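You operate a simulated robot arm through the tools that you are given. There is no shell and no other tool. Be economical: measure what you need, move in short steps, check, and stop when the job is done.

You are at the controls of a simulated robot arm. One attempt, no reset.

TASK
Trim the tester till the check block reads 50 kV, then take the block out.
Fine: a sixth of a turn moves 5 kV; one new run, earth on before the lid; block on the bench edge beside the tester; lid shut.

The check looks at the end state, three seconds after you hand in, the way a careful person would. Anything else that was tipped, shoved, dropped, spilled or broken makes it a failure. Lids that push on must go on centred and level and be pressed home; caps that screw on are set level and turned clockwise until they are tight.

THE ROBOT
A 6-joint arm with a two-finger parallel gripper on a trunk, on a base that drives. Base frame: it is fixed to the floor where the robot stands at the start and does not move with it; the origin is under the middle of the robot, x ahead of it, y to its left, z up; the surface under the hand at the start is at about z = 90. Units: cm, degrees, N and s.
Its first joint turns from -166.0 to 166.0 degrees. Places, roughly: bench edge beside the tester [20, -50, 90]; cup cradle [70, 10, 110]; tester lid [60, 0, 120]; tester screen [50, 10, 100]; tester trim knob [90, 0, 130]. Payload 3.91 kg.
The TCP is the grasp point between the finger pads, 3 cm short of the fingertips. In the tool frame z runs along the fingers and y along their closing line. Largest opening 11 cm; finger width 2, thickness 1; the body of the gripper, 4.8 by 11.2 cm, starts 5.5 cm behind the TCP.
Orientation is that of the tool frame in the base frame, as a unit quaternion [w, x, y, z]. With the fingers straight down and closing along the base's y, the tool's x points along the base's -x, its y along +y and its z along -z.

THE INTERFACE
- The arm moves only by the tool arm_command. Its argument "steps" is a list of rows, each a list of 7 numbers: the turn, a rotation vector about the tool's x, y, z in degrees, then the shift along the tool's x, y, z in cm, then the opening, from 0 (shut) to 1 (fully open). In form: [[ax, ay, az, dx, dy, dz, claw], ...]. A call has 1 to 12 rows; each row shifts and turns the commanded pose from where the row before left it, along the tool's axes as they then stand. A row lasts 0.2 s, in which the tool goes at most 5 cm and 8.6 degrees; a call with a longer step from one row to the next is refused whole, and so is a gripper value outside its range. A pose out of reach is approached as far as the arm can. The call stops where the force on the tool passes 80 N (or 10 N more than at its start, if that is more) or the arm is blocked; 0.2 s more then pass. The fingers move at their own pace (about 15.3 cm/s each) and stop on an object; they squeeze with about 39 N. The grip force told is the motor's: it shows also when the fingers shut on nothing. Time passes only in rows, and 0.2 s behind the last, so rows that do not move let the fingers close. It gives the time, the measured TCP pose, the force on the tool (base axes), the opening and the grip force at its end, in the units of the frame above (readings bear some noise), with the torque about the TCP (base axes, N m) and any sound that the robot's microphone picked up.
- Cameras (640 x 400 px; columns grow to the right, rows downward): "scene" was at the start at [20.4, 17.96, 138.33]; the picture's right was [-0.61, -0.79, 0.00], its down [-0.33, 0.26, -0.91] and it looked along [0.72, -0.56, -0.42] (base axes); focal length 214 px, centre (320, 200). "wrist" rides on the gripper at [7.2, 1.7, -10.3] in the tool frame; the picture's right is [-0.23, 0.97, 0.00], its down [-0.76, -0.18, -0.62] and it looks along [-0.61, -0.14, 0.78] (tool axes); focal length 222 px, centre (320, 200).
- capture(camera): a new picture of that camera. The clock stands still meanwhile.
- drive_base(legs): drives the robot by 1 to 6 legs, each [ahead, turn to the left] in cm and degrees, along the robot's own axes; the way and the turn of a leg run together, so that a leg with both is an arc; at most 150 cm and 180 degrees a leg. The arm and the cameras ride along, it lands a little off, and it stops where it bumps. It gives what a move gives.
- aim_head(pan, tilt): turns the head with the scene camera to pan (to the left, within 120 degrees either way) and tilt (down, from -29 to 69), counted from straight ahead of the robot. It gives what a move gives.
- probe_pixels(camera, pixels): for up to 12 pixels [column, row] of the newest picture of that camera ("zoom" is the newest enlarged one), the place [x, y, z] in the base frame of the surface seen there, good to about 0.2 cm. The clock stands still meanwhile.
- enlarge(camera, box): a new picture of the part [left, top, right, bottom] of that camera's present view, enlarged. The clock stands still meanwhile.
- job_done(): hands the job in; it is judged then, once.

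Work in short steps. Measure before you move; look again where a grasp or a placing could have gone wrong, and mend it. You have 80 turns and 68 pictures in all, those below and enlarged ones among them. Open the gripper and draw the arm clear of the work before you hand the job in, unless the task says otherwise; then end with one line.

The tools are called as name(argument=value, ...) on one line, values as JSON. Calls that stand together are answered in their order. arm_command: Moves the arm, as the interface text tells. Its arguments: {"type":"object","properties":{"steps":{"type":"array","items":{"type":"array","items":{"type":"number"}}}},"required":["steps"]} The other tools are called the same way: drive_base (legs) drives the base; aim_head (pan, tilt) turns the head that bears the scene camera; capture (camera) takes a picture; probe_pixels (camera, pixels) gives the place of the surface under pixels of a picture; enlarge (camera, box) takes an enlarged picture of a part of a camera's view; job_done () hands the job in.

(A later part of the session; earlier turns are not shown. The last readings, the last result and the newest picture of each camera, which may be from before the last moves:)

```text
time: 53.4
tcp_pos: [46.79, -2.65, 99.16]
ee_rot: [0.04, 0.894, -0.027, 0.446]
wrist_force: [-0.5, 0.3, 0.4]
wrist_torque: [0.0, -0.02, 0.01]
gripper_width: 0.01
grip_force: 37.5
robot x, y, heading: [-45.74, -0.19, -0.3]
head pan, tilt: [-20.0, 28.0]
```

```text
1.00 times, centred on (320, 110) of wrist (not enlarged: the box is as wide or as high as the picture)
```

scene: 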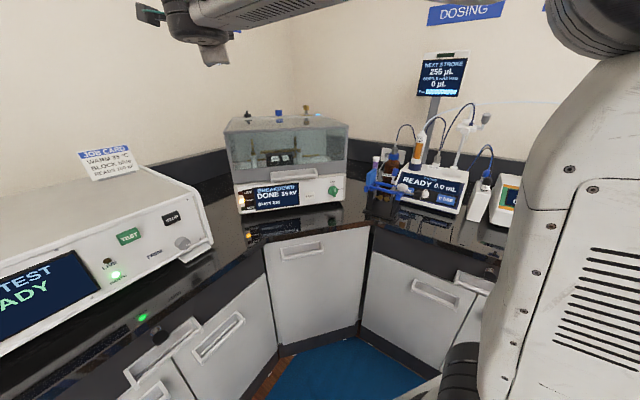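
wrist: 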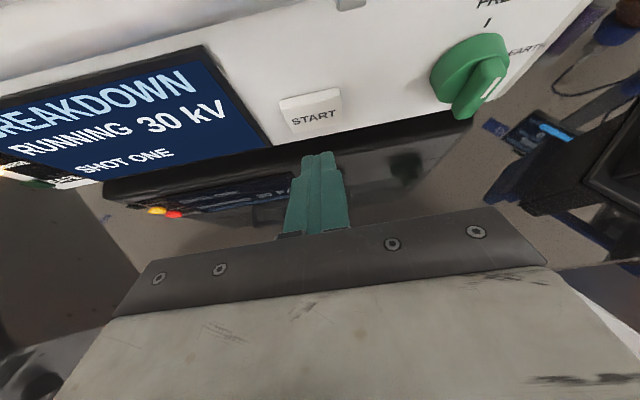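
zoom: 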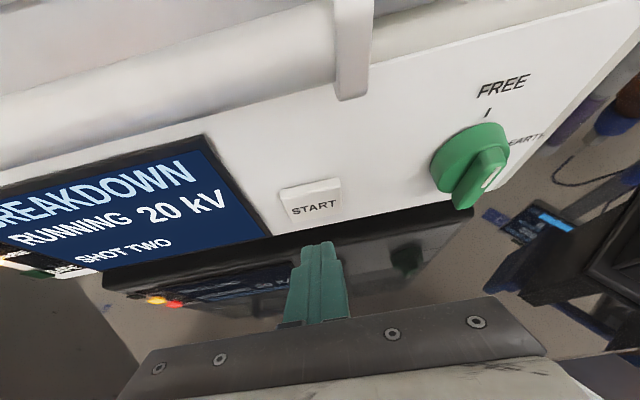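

Shot two at 53 s; wait further shots.

arm_command(steps=[[0, 0, 0, 0, 0, 0, 0], [0, 0, 0, 0, 0, 0, 0], [0, 0, 0, 0, 0, 0, 0], [0, 0, 0, 0, 0, 0, 0], [0, 0, 0, 0, 0, 0, 0], [0, 0, 0, 0, 0, 0, 0], [0, 0, 0, 0, 0, 0, 0], [0, 0, 0, 0, 0, 0, 0], [0, 0, 0, 0, 0, 0, 0], [0, 0, 0, 0, 0, 0, 0], [0, 0, 0, 0, 0, 0, 0], [0, 0, 0, 0, 0, 0, 0]])

arm_command(steps=[[0, 0, 0, 0, 0, 0, 0], [0, 0, 0, 0, 0, 0, 0], [0, 0, 0, 0, 0, 0, 0], [0, 0, 0, 0, 0, 0, 0], [0, 0, 0, 0, 0, 0, 0], [0, 0, 0, 0, 0, 0, 0], [0, 0, 0, 0, 0, 0, 0], [0, 0, 0, 0, 0, 0, 0], [0, 0, 0, 0, 0, 0, 0], [0, 0, 0, 0, 0, 0, 0], [0, 0, 0, 0, 0, 0, 0], [0, 0, 0, 0, 0, 0, 0]])

arm_command(steps=[[0, 0, 0, 0, 0, 0, 0], [0, 0, 0, 0, 0, 0, 0], [0, 0, 0, 0, 0, 0, 0], [0, 0, 0, 0, 0, 0, 0], [0, 0, 0, 0, 0, 0, 0], [0, 0, 0, 0, 0, 0, 0], [0, 0, 0, 0, 0, 0, 0], [0, 0, 0, 0, 0, 0, 0], [0, 0, 0, 0, 0, 0, 0], [0, 0, 0, 0, 0, 0, 0], [0, 0, 0, 0, 0, 0, 0], [0, 0, 0, 0, 0, 0, 0]])

arm_command(steps=[[0, 0, 0, 0, 0, 0, 0], [0, 0, 0, 0, 0, 0, 0], [0, 0, 0, 0, 0, 0, 0], [0, 0, 0, 0, 0, 0, 0], [0, 0, 0, 0, 0, 0, 0], [0, 0, 0, 0, 0, 0, 0], [0, 0, 0, 0, 0, 0, 0], [0, 0, 0, 0, 0, 0, 0], [0, 0, 0, 0, 0, 0, 0], [0, 0, 0, 0, 0, 0, 0], [0, 0, 0, 0, 0, 0, 0], [0, 0, 0, 0, 0, 0, 0]])

enlarge(camera="scene", box=[210, 100, 370, 220])

```text
time: 56.0
tcp_pos: [46.85, -2.73, 99.14]
ee_rot: [0.04, 0.894, -0.027, 0.446]
wrist_force: [-0.6, -0.7, -0.2]
wrist_torque: [-0.02, 0.03, 0.0]
gripper_width: 0.02
grip_force: 37.9
robot x, y, heading: [-45.25, -0.03, -0.2]
head pan, tilt: [-20.0, 28.0]
```

```text
time: 58.6
tcp_pos: [46.72, -2.64, 99.12]
ee_rot: [0.04, 0.894, -0.027, 0.446]
wrist_force: [0.1, -0.3, 0.4]
wrist_torque: [0.0, -0.01, 0.01]
gripper_width: 0.0
grip_force: 37.7
robot x, y, heading: [-45.71, 0.03, -0.1]
head pan, tilt: [-20.0, 28.0]
```

```text
time: 61.2
tcp_pos: [46.82, -2.71, 99.21]
ee_rot: [0.04, 0.894, -0.027, 0.446]
wrist_force: [-0.1, 1.0, 0.1]
wrist_torque: [0.01, -0.02, 0.0]
gripper_width: 0.0
grip_force: 37.5
robot x, y, heading: [-45.26, 0.59, -0.2]
head pan, tilt: [-20.0, 28.0]
```

```text
time: 63.8
tcp_pos: [46.77, -2.64, 99.13]
ee_rot: [0.04, 0.894, -0.027, 0.446]
wrist_force: [0.2, -0.3, 0.1]
wrist_torque: [-0.01, 0.01, 0.01]
gripper_width: 0.02
grip_force: 38.0
robot x, y, heading: [-45.55, -0.18, -0.3]
head pan, tilt: [-20.0, 28.0]
```

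```text
3.33 times, centred on (290, 160) of scene
```

zoom: 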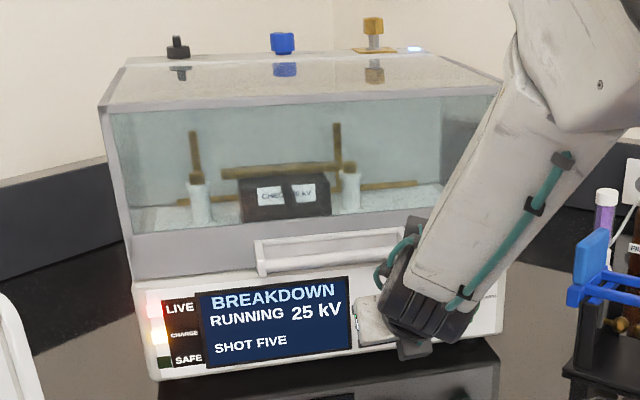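

Shot five; two more waits should reach the end.

arm_command(steps=[[0, 0, 0, 0, 0, 0, 0], [0, 0, 0, 0, 0, 0, 0], [0, 0, 0, 0, 0, 0, 0], [0, 0, 0, 0, 0, 0, 0], [0, 0, 0, 0, 0, 0, 0], [0, 0, 0, 0, 0, 0, 0], [0, 0, 0, 0, 0, 0, 0], [0, 0, 0, 0, 0, 0, 0], [0, 0, 0, 0, 0, 0, 0], [0, 0, 0, 0, 0, 0, 0], [0, 0, 0, 0, 0, 0, 0], [0, 0, 0, 0, 0, 0, 0]])

arm_command(steps=[[0, 0, 0, 0, 0, 0, 0], [0, 0, 0, 0, 0, 0, 0], [0, 0, 0, 0, 0, 0, 0], [0, 0, 0, 0, 0, 0, 0], [0, 0, 0, 0, 0, 0, 0], [0, 0, 0, 0, 0, 0, 0], [0, 0, 0, 0, 0, 0, 0], [0, 0, 0, 0, 0, 0, 0], [0, 0, 0, 0, 0, 0, 0], [0, 0, 0, 0, 0, 0, 0], [0, 0, 0, 0, 0, 0, 0], [0, 0, 0, 0, 0, 0, 0]])

enlarge(camera="scene", box=[210, 100, 370, 220])

```text
time: 66.4
tcp_pos: [46.8, -2.64, 99.19]
ee_rot: [0.041, 0.894, -0.028, 0.446]
wrist_force: [1.3, -0.5, -0.4]
wrist_torque: [0.0, 0.01, 0.0]
gripper_width: 0.03
grip_force: 37.7
robot x, y, heading: [-45.58, 0.14, -0.2]
head pan, tilt: [-20.0, 28.0]
```

```text
time: 69.0
tcp_pos: [46.89, -2.58, 99.07]
ee_rot: [0.04, 0.894, -0.027, 0.445]
wrist_force: [0.9, 0.5, 0.0]
wrist_torque: [0.02, -0.02, -0.02]
gripper_width: 0.0
grip_force: 37.3
robot x, y, heading: [-45.51, 0.19, -0.3]
head pan, tilt: [-20.0, 28.0]
```

```text
3.33 times, centred on (290, 160) of scene
```

zoom: 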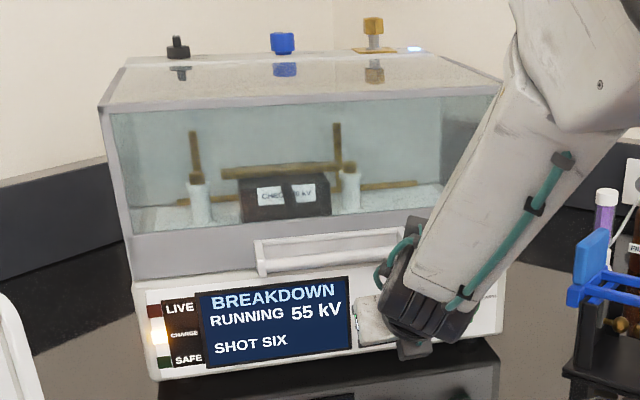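

It shows 55 in shot six but still RUNNING; check a moment later.

arm_command(steps=[[0, 0, 0, 0, 0, 0, 0], [0, 0, 0, 0, 0, 0, 0], [0, 0, 0, 0, 0, 0, 0], [0, 0, 0, 0, 0, 0, 0], [0, 0, 0, 0, 0, 0, 0]])

enlarge(camera="scene", box=[210, 100, 370, 220])

```text
time: 70.2
tcp_pos: [46.83, -2.69, 99.2]
ee_rot: [0.04, 0.894, -0.027, 0.446]
wrist_force: [-0.3, -0.6, 0.3]
wrist_torque: [-0.01, 0.0, -0.01]
gripper_width: 0.01
grip_force: 37.8
robot x, y, heading: [-45.48, -0.02, -0.1]
head pan, tilt: [-20.0, 28.0]
```

```text
3.33 times, centred on (290, 160) of scene
```

zoom: 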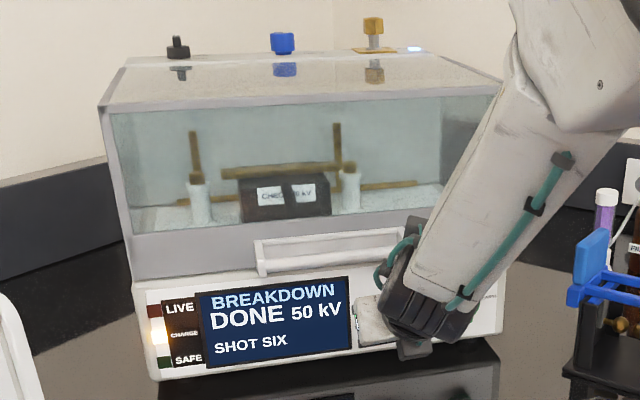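

DONE 50 kV. Now the earth knob: bring the closed fingertip left of the ridge's upper part.

arm_command(steps=[[0, 0, 0, 0.74, 4.07, -0.39, 0], [0, 0, 0, 0.74, 4.07, -0.39, 0], [0, 0, 0, 0.97, 0, 1.28, 0], [0, 0, 0, 0, 0, 0, 0]])

enlarge(camera="wrist", box=[200, 60, 456, 220])

```text
time: 71.2
tcp_pos: [48.51, -10.07, 101.6]
ee_rot: [0.044, 0.894, -0.029, 0.444]
wrist_force: [0.2, 0.1, 0.7]
wrist_torque: [0.0, -0.01, 0.01]
gripper_width: 0.0
grip_force: 37.1
out of reach, approached as far as the arm can: row 2
robot x, y, heading: [-45.96, 0.37, -0.2]
head pan, tilt: [-20.0, 28.0]
```

```text
2.50 times, centred on (328, 140) of wrist
```

zoom: 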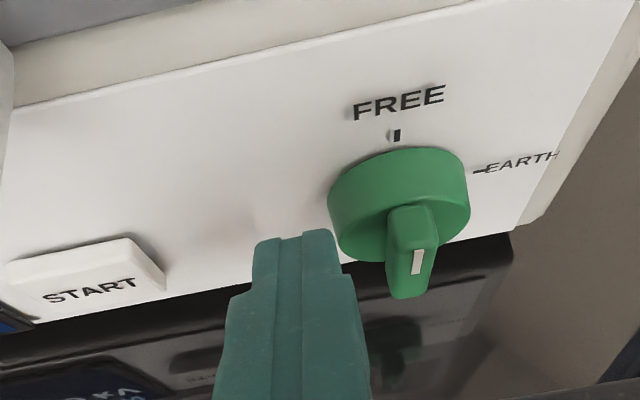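

Near a wrist limit again at negative y; yawing the tool 15° right should free it (it turned out direction-relative).

arm_command(steps=[[0, 0, 0, -0.3, 0, -0.4, 0], [-6, -0.36, 4.5, 0, 0, 0, 0], [-6, -0.36, 4.5, 0, 0, 0, 0], [0, 0, 0, 0, 0, 0, 0]])

```text
time: 72.2
tcp_pos: [47.94, -9.87, 101.56]
ee_rot: [0.097, 0.883, -0.143, 0.437]
wrist_force: [0.0, 0.0, 0.0]
wrist_torque: [-0.01, 0.01, 0.01]
gripper_width: 0.0
grip_force: 37.8
robot x, y, heading: [-45.68, 0.22, -0.0]
head pan, tilt: [-20.0, 28.0]
```

Freed. Now push the ridge's upper end to the right in small steps.

arm_command(steps=[[0, 0, 0, -0.16, 0.38, 0.57, 0], [0, 0, 0, 0.08, 0.47, 0.15, 0], [0, 0, 0, 0.08, 0.47, 0.15, 0], [0, 0, 0, 0.08, 0.47, 0.15, 0], [0, 0, 0, 0.08, 0.47, 0.15, 0], [0, 0, 0, 0, 0, 0, 0]])

enlarge(camera="wrist", box=[200, 60, 456, 220])

```text
time: 73.6
tcp_pos: [48.16, -12.36, 101.19]
ee_rot: [0.097, 0.883, -0.143, 0.437]
wrist_force: [0.5, 0.0, -0.3]
wrist_torque: [0.01, 0.01, 0.01]
gripper_width: 0.02
grip_force: 37.6
robot x, y, heading: [-45.44, 0.12, -0.1]
head pan, tilt: [-20.0, 28.0]
```

```text
2.50 times, centred on (328, 140) of wrist
```

zoom: 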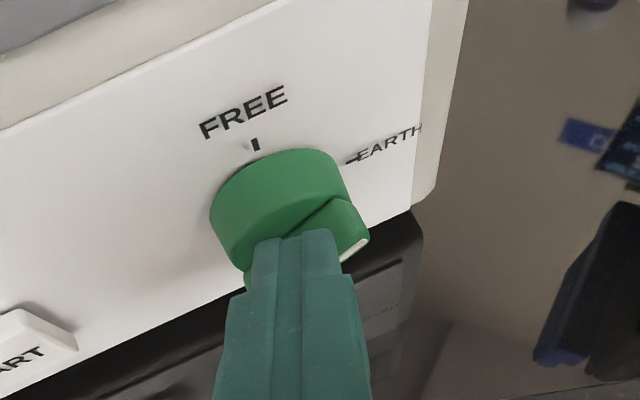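

Ridge moved to about 50° and holds there. Now shift right/up and press its right end down.

arm_command(steps=[[0, 0, 0, 1.15, 1.04, 0.11, 0], [0, 0, 0, -0.23, 0.03, 0.2, 0], [0, 0, 0, -0.23, 0.03, 0.2, 0], [0, 0, 0, 0, 0, 0, 0]])

enlarge(camera="wrist", box=[200, 60, 456, 220])

```text
time: 74.6
tcp_pos: [48.24, -13.64, 101.77]
ee_rot: [0.098, 0.882, -0.143, 0.438]
wrist_force: [-15.8, 5.4, 25.7]
wrist_torque: [0.23, -0.1, -0.18]
gripper_width: 0.0
grip_force: 37.7
robot x, y, heading: [-45.59, 0.17, -0.4]
head pan, tilt: [-20.0, 28.0]
```

```text
2.50 times, centred on (328, 140) of wrist
```

zoom: 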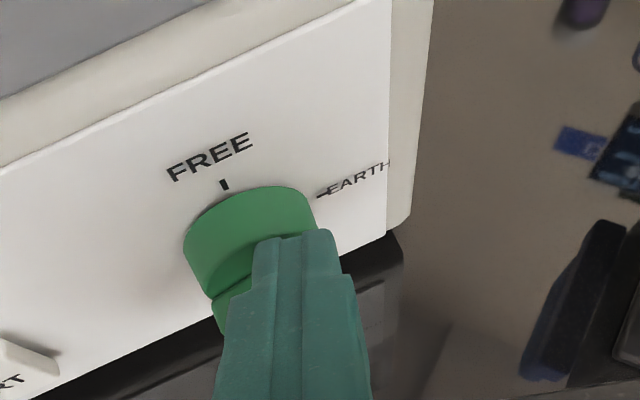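

Resistance 30 N; back off and look at the knob angle and lamps.

arm_command(steps=[[0, 0, 0, 0, 0, -3, 0], [0, 0, 0, 0, 0, -3, 0], [0, 0, 0, 0, 0, 0, 0]])

enlarge(camera="wrist", box=[120, 40, 440, 240])

enlarge(camera="scene", box=[210, 100, 370, 220])

```text
time: 75.4
tcp_pos: [43.9, -12.03, 104.95]
ee_rot: [0.098, 0.882, -0.143, 0.437]
wrist_force: [0.8, -1.1, 0.1]
wrist_torque: [0.04, 0.01, 0.01]
gripper_width: 0.01
grip_force: 38.0
robot x, y, heading: [-45.39, -0.35, -0.2]
head pan, tilt: [-20.0, 28.0]
```

```text
2.00 times, centred on (280, 140) of wrist
```

zoom: 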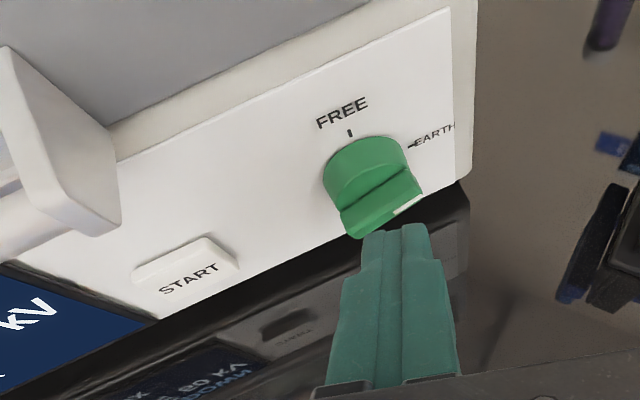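

```text
3.33 times, centred on (290, 160) of scene
```

zoom: 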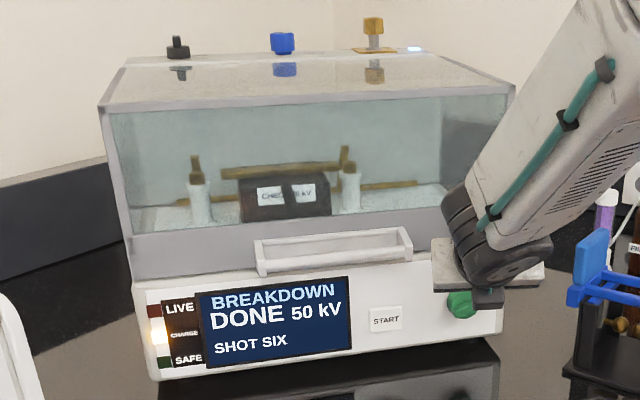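

The ridge looks nearly horizontal and the earthing rods inside have swung. Check whether the lamp changes to SAFE after a moment.

arm_command(steps=[[0, 0, 0, 0, 0, 0, 0], [0, 0, 0, 0, 0, 0, 0], [0, 0, 0, 0, 0, 0, 0], [0, 0, 0, 0, 0, 0, 0], [0, 0, 0, 0, 0, 0, 0], [0, 0, 0, 0, 0, 0, 0], [0, 0, 0, 0, 0, 0, 0], [0, 0, 0, 0, 0, 0, 0]])

enlarge(camera="scene", box=[235, 120, 345, 215])

enlarge(camera="wrist", box=[265, 75, 365, 165])

```text
time: 77.2
tcp_pos: [43.91, -11.99, 104.87]
ee_rot: [0.098, 0.883, -0.144, 0.436]
wrist_force: [-0.4, 0.7, 0.3]
wrist_torque: [0.05, -0.01, -0.02]
gripper_width: 0.0
grip_force: 37.3
robot x, y, heading: [-45.44, 0.14, -0.3]
head pan, tilt: [-20.0, 28.0]
```

```text
4.21 times, centred on (290, 168) of scene
```

zoom: 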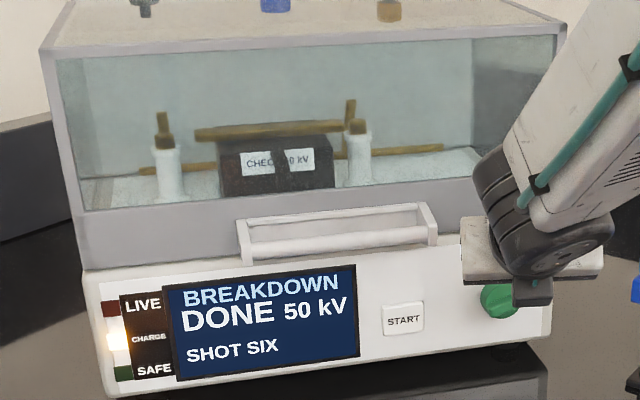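

```text
4.44 times, centred on (315, 120) of wrist
```

zoom: 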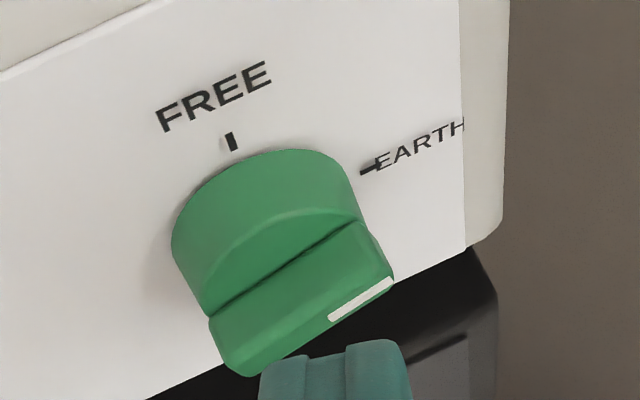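

Still on CHARGE; the ridge is ~10° short. Probe the ridge to press its right end a little lower.

probe_pixels(camera="zoom", pixels=[[385, 275], [360, 235], [340, 270], [230, 330], [240, 365], [280, 300], [300, 190], [290, 260]])

```text
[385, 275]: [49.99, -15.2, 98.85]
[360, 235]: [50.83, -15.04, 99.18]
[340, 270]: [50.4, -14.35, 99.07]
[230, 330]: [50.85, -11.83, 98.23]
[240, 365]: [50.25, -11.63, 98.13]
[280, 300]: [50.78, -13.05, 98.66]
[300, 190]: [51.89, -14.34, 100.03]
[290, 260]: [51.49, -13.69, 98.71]
```

Ridge top rises 15° to the right. Bring the tip above its right end and press straight down until level.

arm_command(steps=[[0, 0, 0, 0.78, 0.18, 2.89, 0], [0, 0, 0, 0.78, 0.18, 2.89, 0], [0, 0, 0, -0.4, -0.02, 0.3, 0], [0, 0, 0, -0.4, -0.02, 0.3, 0], [0, 0, 0, -0.4, -0.02, 0.3, 0], [0, 0, 0, -0.16, 0, 0.12, 0], [0, 0, 0, 0, 0, 0, 0]])

enlarge(camera="scene", box=[235, 120, 345, 215])

```text
time: 78.8
tcp_pos: [48.86, -14.72, 101.73]
ee_rot: [0.099, 0.881, -0.145, 0.44]
wrist_force: [-7.0, -26.9, 46.1]
wrist_torque: [-0.49, -0.98, -0.69]
gripper_width: 0.0
grip_force: 37.6
robot x, y, heading: [-45.39, -0.08, -0.2]
head pan, tilt: [-20.0, 28.0]
```

```text
4.21 times, centred on (290, 168) of scene
```

zoom: 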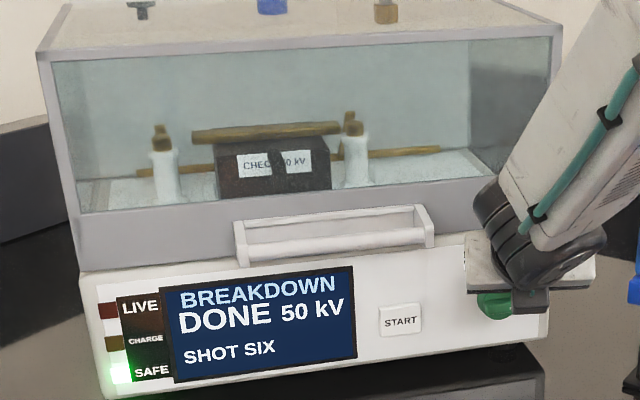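

SAFE lamp lit, green. Back off and re-roll the tool to close vertically (roll +90) for the lid handle.

arm_command(steps=[[0, 0, 0, 0.8, 0, -0.6, 0], [0, 0, 0, 0, 0, -4, 0], [0, 0, 0, 0, 0, -4, 0], [0, 0, 8, 0, -2, -2, 0], [0, 0, 8, 0, -2, -2, 0], [0, 0, 8, 0, 0, 0, 0], [0, 0, 8, 0, 0, 0, 0], [0, 0, 8, 0, 0, 0, 0], [0, 0, 8, 0, 0, 0, 0], [0, 0, 8, 0, 0, 0, 0], [0, 0, 8, 0, 0, 0, 0], [0, 0, 8, 0, 0, 0, 0]])

arm_command(steps=[[0, 0, 8, 0, 0, 0, 0.5], [0, 0, 8, 0, 0, 0, 0.5], [0, 0, 2, 0, 0, 0, 0.5]])

aim_head(pan=-5, tilt=22)

capture(camera="scene")

```text
time: 81.4
tcp_pos: [41.63, -6.99, 109.34]
ee_rot: [0.178, -0.629, 0.636, -0.41]
wrist_force: [0.3, 0.1, 0.1]
wrist_torque: [-0.03, -0.04, -0.01]
gripper_width: 0.01
grip_force: 37.2
robot x, y, heading: [-45.6, 0.05, -0.1]
head pan, tilt: [-20.0, 28.0]
```

```text
time: 82.2
tcp_pos: [41.53, -6.9, 109.35]
ee_rot: [0.24, -0.522, 0.726, -0.377]
wrist_force: [0.6, 0.3, 0.1]
wrist_torque: [0.0, 0.03, 0.01]
gripper_width: 5.48
grip_force: 0.1
robot x, y, heading: [-45.57, 0.49, -0.2]
head pan, tilt: [-20.0, 28.0]
```

```text
time: 82.9
tcp_pos: [41.53, -6.86, 109.31]
ee_rot: [0.24, -0.523, 0.726, -0.378]
wrist_force: [-0.4, 0.7, 0.5]
wrist_torque: [-0.02, 0.01, -0.04]
gripper_width: 5.49
grip_force: 0.0
robot x, y, heading: [-45.6, 0.22, -0.3]
head pan, tilt: [-5.0, 22.0]
```

```text
24 pictures are left
```

scene: 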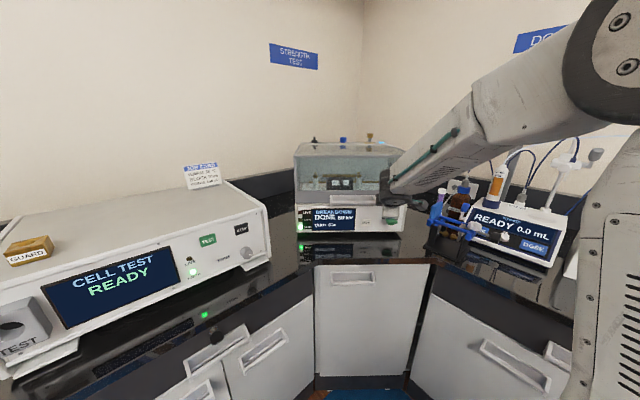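

Lamp safe. I yaw the tool back square to the bar, shift to its middle (y≈2), and pull back so that I can drive closer for the lid's swing.

arm_command(steps=[[0.34, -6, -4.5, 0, 0, 0, 0.5], [0.34, -6, -4.5, 0, 0, 0, 0.5], [0, 0, 0, -4, 0, 0, 0.5], [0, 0, 0, -4, 0, 0, 0.5], [0, 0, 0, 0, 0, -4, 0.5], [0, 0, 0, 0, 0, -4, 0.5], [0, 0, 0, 0, 0, -4, 0.5], [0, 0, 0, 0, 3, -2, 0.5]])

drive_base(legs=[[16, 0]])

```text
time: 84.7
tcp_pos: [29.4, 2.58, 114.95]
ee_rot: [0.287, -0.613, 0.652, -0.342]
wrist_force: [0.8, -0.1, -0.1]
wrist_torque: [0.01, 0.01, 0.0]
gripper_width: 5.48
grip_force: 0.1
robot x, y, heading: [-45.3, -0.16, -0.2]
head pan, tilt: [-5.0, 22.0]
```

```text
time: 86.1
tcp_pos: [45.03, 2.86, 114.86]
ee_rot: [0.287, -0.614, 0.65, -0.343]
wrist_force: [0.4, 1.2, -0.4]
wrist_torque: [0.0, 0.0, 0.01]
gripper_width: 5.49
grip_force: 0.0
robot x, y, heading: [-29.9, 0.13, -0.4]
head pan, tilt: [-5.0, 22.0]
```

Take a wrist view to locate the bar accurately.

capture(camera="wrist")

```text
23 pictures are left
```

wrist: 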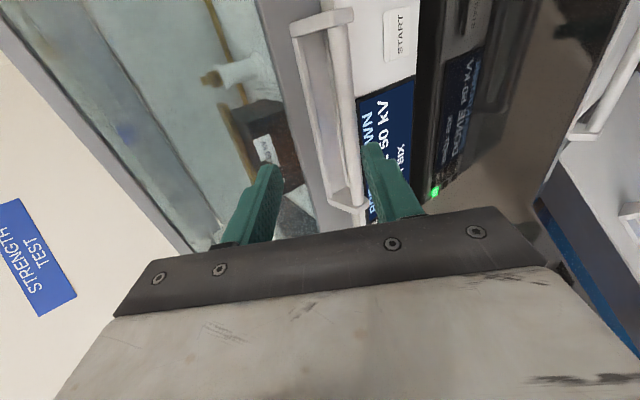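

probe_pixels(camera="wrist", pixels=[[331, 60], [338, 60], [346, 60], [338, 110], [345, 110], [352, 110], [350, 150], [320, 110], [300, 110], [317, 17], [352, 170], [315, 150]])

```text
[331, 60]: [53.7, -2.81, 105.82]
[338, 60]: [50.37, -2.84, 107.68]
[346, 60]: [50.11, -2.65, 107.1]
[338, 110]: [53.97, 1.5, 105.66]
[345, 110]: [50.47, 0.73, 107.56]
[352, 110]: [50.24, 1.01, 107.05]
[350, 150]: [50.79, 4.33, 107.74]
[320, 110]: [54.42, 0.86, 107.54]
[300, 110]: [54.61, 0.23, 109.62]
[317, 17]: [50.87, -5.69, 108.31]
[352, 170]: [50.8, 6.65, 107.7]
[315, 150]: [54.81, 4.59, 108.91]
```

Bar centre ≈ (50.9, 1, 107.2). Approach along the finger axis with a 3 cm opening, tips ending 1.3 cm past the bar.

arm_command(steps=[[0, 0, 0, 0.51, 1.28, 1.72, 0.28], [0, 0, 0, 0.51, 1.28, 1.72, 0.28], [0, 0, 0, 0, 0, 2.2, 0.28], [0, 0, 0, 0, 0, 2.1, 0.28], [0, 0, 0, 0, 0, 0, 0.28]])

capture(camera="wrist")

```text
time: 87.3
tcp_pos: [49.7, 0.85, 108.13]
ee_rot: [0.287, -0.614, 0.65, -0.342]
wrist_force: [-0.8, 0.8, -0.2]
wrist_torque: [0.01, 0.0, 0.03]
gripper_width: 3.07
grip_force: 0.0
robot x, y, heading: [-30.14, -0.02, -0.0]
head pan, tilt: [-5.0, 22.0]
```

```text
22 pictures are left
```

wrist: 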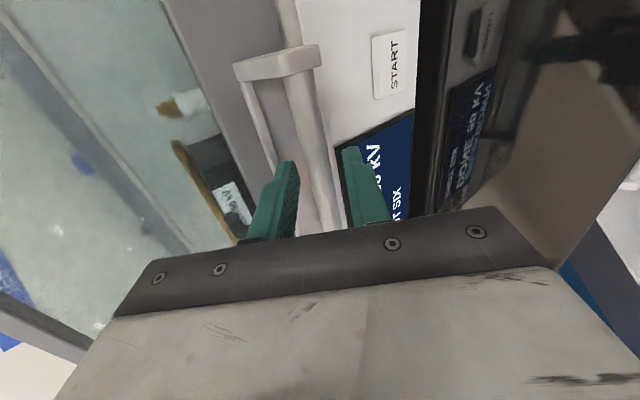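

The bar passes between the fingers. Close.

arm_command(steps=[[0, 0, 0, 0, 0, 0, 0], [0, 0, 0, 0, 0, 0, 0], [0, 0, 0, 0, 0, 0, 0]])

```text
time: 88.1
tcp_pos: [49.71, 1.0, 108.14]
ee_rot: [0.288, -0.615, 0.65, -0.342]
wrist_force: [-1.6, -0.2, -2.9]
wrist_torque: [0.88, 0.03, -0.45]
gripper_width: 1.44
grip_force: 44.6
robot x, y, heading: [-29.73, -0.06, -0.0]
head pan, tilt: [-5.0, 22.0]
```

Gripped (1.44 cm). Lift a first 1.5 cm and read forces to find the hinge arc.

arm_command(steps=[[0, 0, 0, 0.04, -0.51, -0.57, 0], [0, 0, 0, 0.04, -0.51, -0.57, 0], [0, 0, 0, 0, 0, 0, 0]])

```text
time: 88.9
tcp_pos: [49.05, 1.0, 109.49]
ee_rot: [0.286, -0.614, 0.651, -0.341]
wrist_force: [-32.5, -4.1, -14.3]
wrist_torque: [0.5, 0.6, -0.83]
gripper_width: 1.45
grip_force: 45.1
robot x, y, heading: [-29.6, 0.71, -0.2]
head pan, tilt: [-5.0, 22.0]
```

Motion agrees with a hinge near (86.5, 124). Follow the arc: 5° rows about the hinge with matched shift.

arm_command(steps=[[-5, -0.13, -0.21, 0, -1.92, -2.88, 0], [-5, -0.13, -0.21, 0, -1.92, -2.88, 0], [0, 0, 0, 0, 0, 0, 0]])

```text
time: 89.7
tcp_pos: [47.58, 1.18, 116.28]
ee_rot: [0.234, -0.638, 0.675, -0.285]
wrist_force: [34.7, -29.6, 5.6]
wrist_torque: [0.31, -0.41, -1.0]
gripper_width: 1.4
grip_force: 45.5
robot x, y, heading: [-29.53, -0.03, -0.3]
head pan, tilt: [-5.0, 22.0]
```

Force says a bit more +x and −y; correct and continue with a slightly lower hinge estimate.

arm_command(steps=[[0, 0, 0, 0.35, -0.2, 0.2, 0], [-5, -0.13, -0.21, 0.2, -2.04, -2.75, 0], [-5, -0.13, -0.21, 0.2, -2.04, -2.75, 0], [0, 0, 0, 0, 0, 0, 0]])

```text
time: 90.7
tcp_pos: [46.96, 1.07, 122.9]
ee_rot: [0.177, -0.661, 0.694, -0.224]
wrist_force: [46.3, 22.4, 0.4]
wrist_torque: [0.73, -0.61, -0.45]
gripper_width: 1.46
grip_force: 44.8
robot x, y, heading: [-29.87, 0.12, 0.1]
head pan, tilt: [-5.0, 22.0]
```

Continue the arc with relief toward +x.

arm_command(steps=[[0, 0, 0, -0.15, -0.4, 0.25, 0], [-5, -0.13, -0.21, 0.1, -2.12, -2.7, 0], [-5, -0.13, -0.21, 0.1, -2.12, -2.7, 0], [-5, -0.13, -0.21, 0.1, -2.12, -2.7, 0], [0, 0, 0, 0, 0, 0, 0]])

```text
time: 91.9
tcp_pos: [49.11, 0.88, 133.45]
ee_rot: [0.089, -0.682, 0.714, -0.13]
wrist_force: [-31.0, -1.3, 10.7]
wrist_torque: [-0.12, 0.48, -0.99]
gripper_width: 1.44
grip_force: 45.0
robot x, y, heading: [-29.92, 0.08, -0.3]
head pan, tilt: [-5.0, 22.0]
```

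Follow on, small relief back.

arm_command(steps=[[0, 0, 0, 0, 0.25, -0.08, 0], [-5, -0.13, -0.21, 0.1, -2.04, -2.75, 0], [-5, -0.13, -0.21, 0.1, -2.04, -2.75, 0], [-5, -0.13, -0.21, 0.1, -2.04, -2.75, 0], [0, 0, 0, 0, 0, 0, 0]])

```text
time: 93.1
tcp_pos: [53.4, 1.21, 141.89]
ee_rot: [0.002, -0.693, 0.72, -0.033]
wrist_force: [32.1, -24.0, -24.4]
wrist_torque: [-0.59, -0.55, -0.95]
gripper_width: 1.44
grip_force: 45.3
out of reach, approached as far as the arm can: row 4
robot x, y, heading: [-30.02, -0.15, -0.1]
head pan, tilt: [-5.0, 22.0]
```

Arm limit with tool pointing down. I rotate the tool back about the round bar (pitch up 36°) to lower the wrist while holding the bar.

arm_command(steps=[[6, 0.15, 0.25, 0, 0.18, 0.01, 0], [6, 0.15, 0.25, 0, 0.18, 0.01, 0], [6, 0.15, 0.25, 0, 0.18, 0.01, 0], [6, 0.15, 0.25, 0, 0.18, 0.01, 0], [6, 0.15, 0.25, 0, 0.18, 0.01, 0], [6, 0.15, 0.25, 0, 0.18, 0.01, 0], [0, 0, 0, 0, 0, 0, 0]])

```text
time: 94.7
tcp_pos: [51.88, 1.49, 141.85]
ee_rot: [0.212, -0.649, 0.683, -0.26]
wrist_force: [1.9, 12.0, -1.7]
wrist_torque: [1.77, -0.17, 0.31]
gripper_width: 1.43
grip_force: 44.7
robot x, y, heading: [-29.86, 0.03, 0.1]
head pan, tilt: [-5.0, 22.0]
```

Forces are tiny, lid carries itself well. Continue the arc with constant tool pitch.

arm_command(steps=[[0, 0, 0, 0, -2.51, -0.91, 0], [0, 0, 0, 0, -2.57, -0.74, 0], [0, 0, 0, 0, -2.61, -0.55, 0], [0, 0, 0, 0, 0, 0, 0]])

```text
time: 95.5
tcp_pos: [55.31, 1.29, 146.42]
ee_rot: [0.197, -0.652, 0.688, -0.249]
wrist_force: [-25.1, 0.1, -8.2]
wrist_torque: [0.4, 0.79, -1.08]
gripper_width: 1.43
grip_force: 44.4
robot x, y, heading: [-29.65, -0.16, -0.2]
head pan, tilt: [-5.0, 22.0]
stopped in row 3: the force on the tool passed its limit at 101 N (the readings are from after the stop); the commanded pose is now the measured one
```

Stopped by force near 60° open. Look at the scene.

capture(camera="scene")

```text
21 pictures are left
```

scene: 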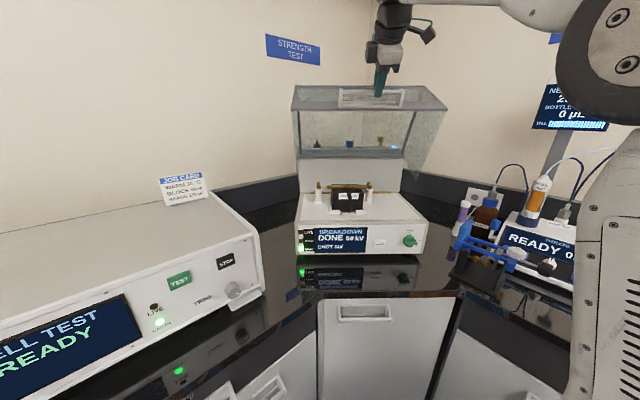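

Lid is well open. Try one more small step with less forward motion to see whether this is the stop.

arm_command(steps=[[0, 0, 0, 0, -0.75, -1.0, 0], [0, 0, 0, 0, -1.1, -0.4, 0], [0, 0, 0, 0, 0, 0, 0]])

```text
time: 95.9
tcp_pos: [55.36, 1.26, 146.4]
ee_rot: [0.188, -0.654, 0.692, -0.241]
wrist_force: [-15.0, -0.7, -3.9]
wrist_torque: [0.97, 0.42, -0.63]
gripper_width: 1.43
grip_force: 45.2
robot x, y, heading: [-29.8, 0.17, -0.4]
head pan, tilt: [-5.0, 22.0]
stopped in row 2: the force on the tool passed its limit at 96 N (the readings are from after the stop); the commanded pose is now the measured one
```

That is the stop. Loosen the grip slightly with the lower finger still under the bar to test whether the lid stays.

arm_command(steps=[[0, 0, 0, 0, 0, 0, 0.22], [0, 0, 0, 0, 0, 0, 0.22], [0, 0, 0, 0, 0, 0, 0.22], [0, 0, 0, 0, 0, 0, 0.22]])

capture(camera="wrist")

```text
time: 96.9
tcp_pos: [55.47, 1.32, 146.42]
ee_rot: [0.188, -0.655, 0.691, -0.241]
wrist_force: [1.2, -0.4, -0.2]
wrist_torque: [-0.02, -0.01, -0.01]
gripper_width: 2.42
grip_force: 0.1
robot x, y, heading: [-30.0, -0.18, -0.2]
head pan, tilt: [-5.0, 22.0]
```

```text
20 pictures are left
```

wrist: 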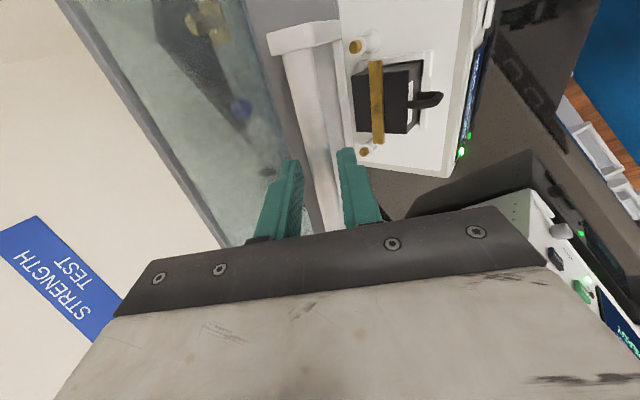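

The lid stays open with no load. Withdraw straight back and view the block.

arm_command(steps=[[0, 0, 0, 0, 0, -3, 0.25], [0, 0, 0, 0, 0, -4, 0.25], [0, 0, 0, 0, 0, -4, 0.25]])

aim_head(pan=-10, tilt=25)

enlarge(camera="scene", box=[270, 120, 430, 220])

```text
time: 97.7
tcp_pos: [49.26, 2.06, 155.21]
ee_rot: [0.188, -0.655, 0.691, -0.24]
wrist_force: [1.2, 0.7, -0.6]
wrist_torque: [-0.01, -0.01, 0.0]
gripper_width: 2.75
grip_force: 0.1
robot x, y, heading: [-29.76, -0.03, -0.2]
head pan, tilt: [-5.0, 22.0]
```

```text
time: 98.4
tcp_pos: [49.36, 2.05, 155.16]
ee_rot: [0.187, -0.655, 0.691, -0.241]
wrist_force: [-0.3, 0.0, 1.1]
wrist_torque: [-0.01, -0.01, 0.04]
gripper_width: 2.75
grip_force: 0.0
robot x, y, heading: [-30.0, 0.0, -0.2]
head pan, tilt: [-10.0, 25.0]
```

```text
4.00 times, centred on (350, 170) of scene
```

zoom: 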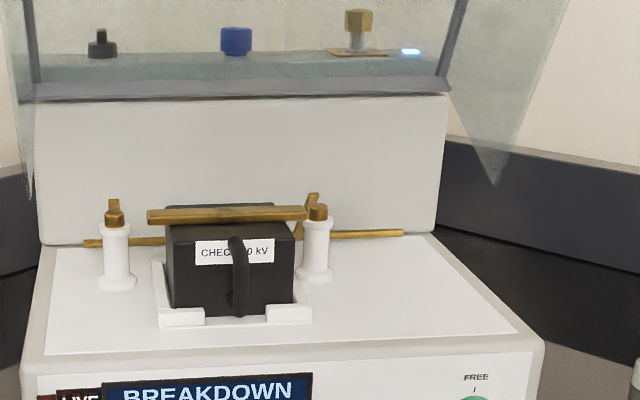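

Probe the block, strap, brass bar, and cradle.

probe_pixels(camera="zoom", pixels=[[180, 240], [285, 240], [238, 245], [238, 275], [240, 305], [210, 290], [220, 215], [150, 217], [305, 213], [240, 206], [190, 318], [118, 218]])

```text
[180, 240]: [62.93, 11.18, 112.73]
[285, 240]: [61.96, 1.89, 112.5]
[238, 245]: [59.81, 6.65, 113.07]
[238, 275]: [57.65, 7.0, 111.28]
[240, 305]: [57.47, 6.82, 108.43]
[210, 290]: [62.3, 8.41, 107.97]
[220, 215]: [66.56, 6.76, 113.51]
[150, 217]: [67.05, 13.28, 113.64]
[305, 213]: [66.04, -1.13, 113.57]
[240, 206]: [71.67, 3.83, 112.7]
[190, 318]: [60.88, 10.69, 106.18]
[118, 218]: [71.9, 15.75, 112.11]
```

The block has a D-shaped strap in front (x≈57.5, y≈6.8, z 107–113). Descend in front of it, then roll the tool −90° so the fingers close sideways.

arm_command(steps=[[0, 0, 0, 0, 0, -3, 0.4], [0, 0, 0, -0.73, 2.52, 2.6, 0.4], [0, 0, 0, -0.73, 2.52, 2.6, 0.4], [0, 0, 0, -0.73, 2.52, 2.6, 0.4], [0, 0, 0, -0.73, 2.52, 2.6, 0.4], [0, 0, 0, -0.73, 2.52, 2.6, 0.4], [0, 0, 0, -0.73, 2.52, 2.6, 0.4], [0, 0, 0, -0.73, 2.52, 2.6, 0.4], [0, 0, 0, -0.73, 2.52, 2.6, 0.4]])

arm_command(steps=[[0, 0, -8.2, 0, 0, 0, 0.4], [0, 0, -8.2, 0, 0, 0, 0.4], [0, 0, -8.2, 0, 0, 0, 0.4], [0, 0, -8.2, 0, 0, 0, 0.4], [0, 0, -8.2, 0, 0, 0, 0.4], [0, 0, -8.2, 0, 0, 0, 0.4], [0, 0, -8.2, 0, 0, 0, 0.4], [0, 0, -8.2, 0, 0, 0, 0.4], [0, 0, -8.2, 0, 0, 0, 0.4], [0, 0, -8.2, 0, 0, 0, 0.4], [0, 0, -8, 0, 0, 0, 0.4]])

capture(camera="wrist")

```text
time: 100.4
tcp_pos: [43.25, 6.92, 128.57]
ee_rot: [0.188, -0.655, 0.691, -0.24]
wrist_force: [-0.3, 0.4, 0.3]
wrist_torque: [-0.02, 0.03, 0.01]
gripper_width: 4.42
grip_force: 0.0
robot x, y, heading: [-30.08, 0.24, -0.2]
head pan, tilt: [-10.0, 25.0]
```

```text
time: 102.8
tcp_pos: [43.48, 7.07, 128.89]
ee_rot: [0.037, 0.952, -0.025, 0.303]
wrist_force: [-0.2, -0.3, 0.7]
wrist_torque: [0.02, 0.03, 0.03]
gripper_width: 4.38
grip_force: 0.1
robot x, y, heading: [-29.48, -0.2, -0.4]
head pan, tilt: [-10.0, 25.0]
```

```text
18 pictures are left
```

wrist: 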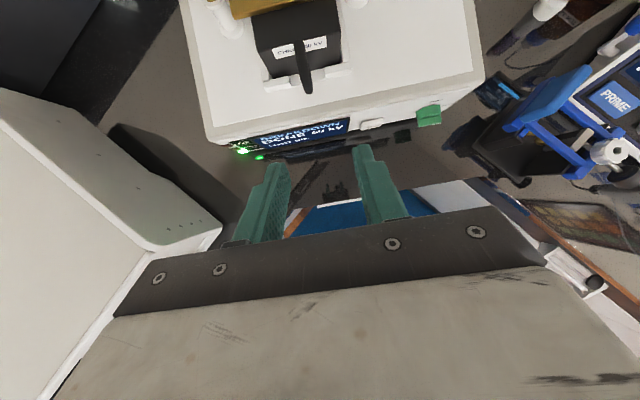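

Approach along the finger axis to 6 cm before the strap grasp, and look.

arm_command(steps=[[0, 0, 0, 0.3, -0.46, 4.33, 0.4], [0, 0, 0, 0.3, -0.46, 4.33, 0.4], [0, 0, 0, 0.3, -0.46, 4.33, 0.4], [0, 0, 0, 0.3, -0.46, 4.33, 0.4]])

capture(camera="wrist")

```text
time: 103.8
tcp_pos: [54.7, 7.44, 115.38]
ee_rot: [0.038, 0.951, -0.027, 0.304]
wrist_force: [-1.8, 0.3, 0.2]
wrist_torque: [0.04, 0.01, 0.01]
gripper_width: 4.41
grip_force: 0.1
robot x, y, heading: [-30.31, -0.08, -0.2]
head pan, tilt: [-10.0, 25.0]
```

```text
17 pictures are left
```

wrist: 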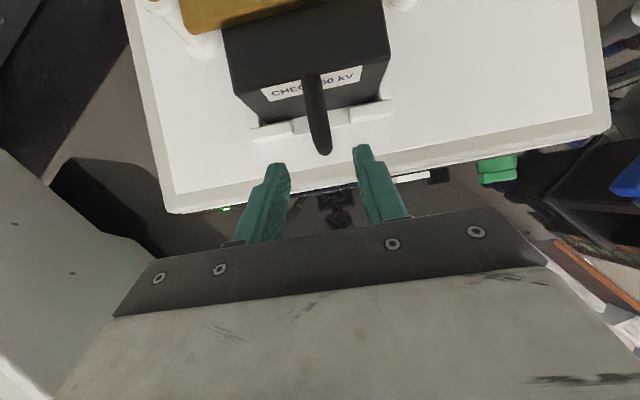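

probe_pixels(camera="wrist", pixels=[[312, 78], [314, 95], [318, 120], [323, 148], [322, 152], [240, 45], [375, 30], [300, 30], [255, 10], [275, 110], [345, 110], [375, 110]])

```text
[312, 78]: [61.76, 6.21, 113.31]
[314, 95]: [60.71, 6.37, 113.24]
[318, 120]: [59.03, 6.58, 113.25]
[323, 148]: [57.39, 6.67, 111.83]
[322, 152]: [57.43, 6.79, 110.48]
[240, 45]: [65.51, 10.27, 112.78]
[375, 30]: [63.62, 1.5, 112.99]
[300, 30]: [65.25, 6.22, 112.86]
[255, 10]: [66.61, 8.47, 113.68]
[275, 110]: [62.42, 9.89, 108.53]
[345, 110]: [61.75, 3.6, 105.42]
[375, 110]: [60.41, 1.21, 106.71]
```

Strap: top segment z≈112.7 from x 62 to 58, then down at x≈58, y≈6.6. Advance so the pads cover its upper corner, and close.

arm_command(steps=[[0, 0, 0, 1.47, 0.16, 0, 0.4], [0, 0, 0, 0, 0.16, 2.6, 0.4], [0, 0, 0, 0, 0, 2.65, 0.4], [0, 0, 0, 0, 0, 0, 0], [0, 0, 0, 0, 0, 0, 0], [0, 0, 0, 0, 0, 0, 0]])

capture(camera="wrist")

```text
time: 105.2
tcp_pos: [58.6, 6.45, 111.82]
ee_rot: [0.038, 0.952, -0.026, 0.304]
wrist_force: [4.3, 0.4, 3.0]
wrist_torque: [0.57, 0.0, -0.17]
gripper_width: 1.4
grip_force: 38.8
robot x, y, heading: [-29.79, -0.11, -0.0]
head pan, tilt: [-10.0, 25.0]
```

```text
16 pictures are left
```

wrist: 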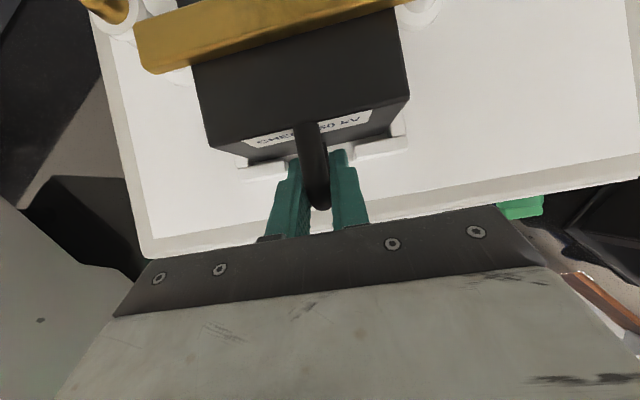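

Gripped. Lift straight up 2 cm slowly and read the load.

arm_command(steps=[[0, 0, 0, 0.29, 0.03, -0.41, 0], [0, 0, 0, 0.29, 0.03, -0.41, 0], [0, 0, 0, 0.29, 0.03, -0.41, 0], [0, 0, 0, 0.29, 0.03, -0.41, 0], [0, 0, 0, 0, 0, 0, 0]])

enlarge(camera="scene", box=[270, 120, 430, 220])

```text
time: 106.4
tcp_pos: [58.84, 6.6, 113.68]
ee_rot: [0.037, 0.952, -0.025, 0.302]
wrist_force: [1.2, 0.7, -7.0]
wrist_torque: [0.04, 0.6, 0.0]
gripper_width: 1.4
grip_force: 39.2
robot x, y, heading: [-30.11, -0.05, 0.2]
head pan, tilt: [-10.0, 25.0]
```

```text
4.00 times, centred on (350, 170) of scene
```

zoom: 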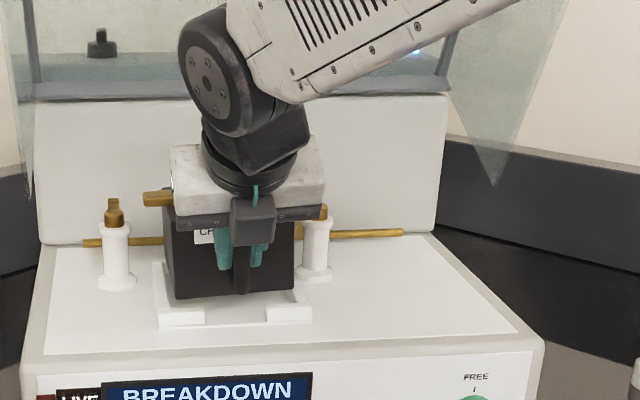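

Block lifts level, 7 N, brass bar comes with it. Raise 5 cm more, back out, and look toward the bench edge at (20,−50).

arm_command(steps=[[0, 0, 0, 1.16, 0.11, -1.63, 0], [0, 0, 0, 1.16, 0.11, -1.63, 0], [0, 0, 0, 0.58, 0.06, -0.81, 0], [0, 0, 0, -2.0, 0.17, -1.4, 0], [0, 0, 0, -2.0, 0.17, -1.4, 0], [0, 0, 0, -2.0, 0.17, -1.4, 0], [0, 0, 0, -2.0, 0.17, -1.4, 0], [0, 0, 0, -2.0, 0.17, -1.4, 0], [0, 0, 0, -2.0, 0.17, -1.4, 0], [0, 0, 0, 0, 0, 0, 0]])

aim_head(pan=-48, tilt=35)

capture(camera="scene")

```text
time: 108.6
tcp_pos: [44.06, 6.48, 118.98]
ee_rot: [0.038, 0.952, -0.026, 0.302]
wrist_force: [-0.2, 0.0, -7.0]
wrist_torque: [0.02, 0.6, 0.03]
gripper_width: 1.38
grip_force: 39.1
robot x, y, heading: [-30.41, 0.25, -0.1]
head pan, tilt: [-10.0, 25.0]
```

```text
time: 109.6
tcp_pos: [44.02, 6.54, 119.0]
ee_rot: [0.036, 0.952, -0.025, 0.303]
wrist_force: [-1.0, -0.1, -7.3]
wrist_torque: [0.07, 0.59, 0.02]
gripper_width: 1.4
grip_force: 39.1
robot x, y, heading: [-29.67, 0.05, -0.1]
head pan, tilt: [-48.0, 35.0]
```

```text
14 pictures are left
```

scene: 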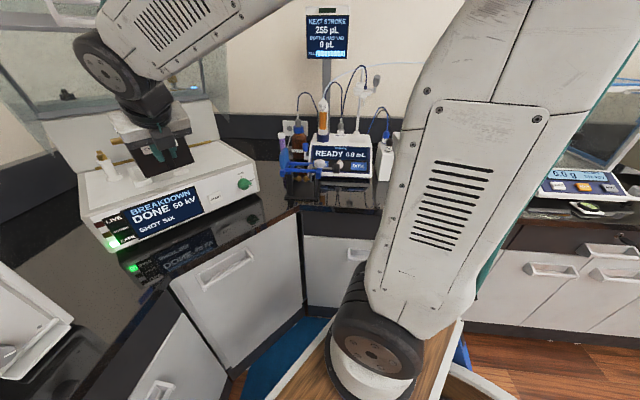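

The arm hides the target. Probe bench surface and edge points on both sides of the arm link.

probe_pixels(camera="scene", pixels=[[300, 202], [340, 203], [378, 207], [270, 190], [540, 212], [600, 210], [560, 225], [300, 195], [365, 185], [340, 225], [545, 190], [520, 225]])

```text
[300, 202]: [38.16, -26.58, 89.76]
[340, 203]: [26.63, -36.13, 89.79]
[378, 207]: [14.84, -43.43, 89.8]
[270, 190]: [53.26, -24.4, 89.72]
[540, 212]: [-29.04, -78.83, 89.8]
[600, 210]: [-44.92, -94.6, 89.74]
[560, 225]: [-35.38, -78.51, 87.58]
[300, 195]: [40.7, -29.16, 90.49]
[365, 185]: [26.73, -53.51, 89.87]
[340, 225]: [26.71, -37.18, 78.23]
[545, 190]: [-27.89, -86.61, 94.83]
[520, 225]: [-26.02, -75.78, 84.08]
```

Right bench edge runs (26.7,−37)→(−35,−78); the spot (21,−51) is ~9 cm inside. Drive back 13.5 cm, retract the arm 15 cm so that the block clears the dispenser during the turn.

drive_base(legs=[[-13.5, 0]])

arm_command(steps=[[0, 0, 0, -2.0, 0.17, -1.4, 0], [0, 0, 0, -2.0, 0.17, -1.4, 0], [0, 0, 0, -2.0, 0.17, -1.4, 0], [0, 0, 0, -2.0, 0.17, -1.4, 0], [0, 0, 0, -2.0, 0.17, -1.4, 0], [0, 0, 0, -2.0, 0.17, -1.4, 0], [0, 0, 0, 0, 0, 0, 0]])

```text
time: 110.9
tcp_pos: [30.42, 6.31, 118.97]
ee_rot: [0.036, 0.952, -0.026, 0.303]
wrist_force: [-0.9, -0.3, -6.3]
wrist_torque: [0.04, 0.57, 0.01]
gripper_width: 1.39
grip_force: 39.0
robot x, y, heading: [-43.31, 0.08, -0.2]
head pan, tilt: [-48.0, 35.0]
```

```text
time: 112.5
tcp_pos: [15.72, 6.81, 119.02]
ee_rot: [0.037, 0.952, -0.025, 0.304]
wrist_force: [0.8, 0.5, -6.8]
wrist_torque: [0.01, 0.53, -0.04]
gripper_width: 1.39
grip_force: 38.8
robot x, y, heading: [-43.36, 0.24, -0.2]
head pan, tilt: [-48.0, 35.0]
```

Retracted fine. Turn right 42° in place.

drive_base(legs=[[0, -42]])

aim_head(pan=-15, tilt=35)

capture(camera="scene")

capture(camera="wrist")

```text
time: 114.8
tcp_pos: [5.09, -34.28, 119.04]
ee_rot: [0.143, 0.88, -0.364, 0.27]
wrist_force: [-0.1, 0.3, -6.7]
wrist_torque: [0.44, 0.4, 0.01]
gripper_width: 1.37
grip_force: 39.2
robot x, y, heading: [-43.39, 0.24, -42.0]
head pan, tilt: [-48.0, 35.0]
```

```text
time: 115.8
tcp_pos: [5.18, -34.23, 119.09]
ee_rot: [0.143, 0.88, -0.363, 0.27]
wrist_force: [0.0, 0.0, -6.9]
wrist_torque: [0.41, 0.4, 0.02]
gripper_width: 1.38
grip_force: 39.0
robot x, y, heading: [-43.4, -0.02, -42.1]
head pan, tilt: [-15.0, 35.0]
```

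```text
13 pictures are left
```

scene: 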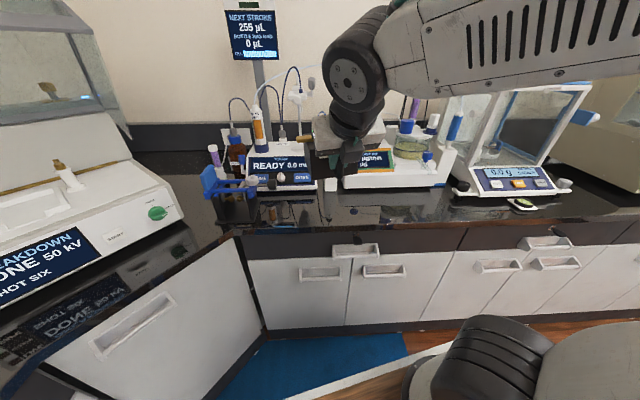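

```text
12 pictures are left
```

wrist: 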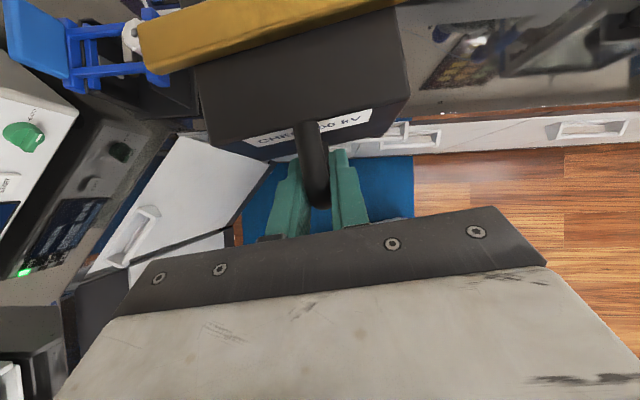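

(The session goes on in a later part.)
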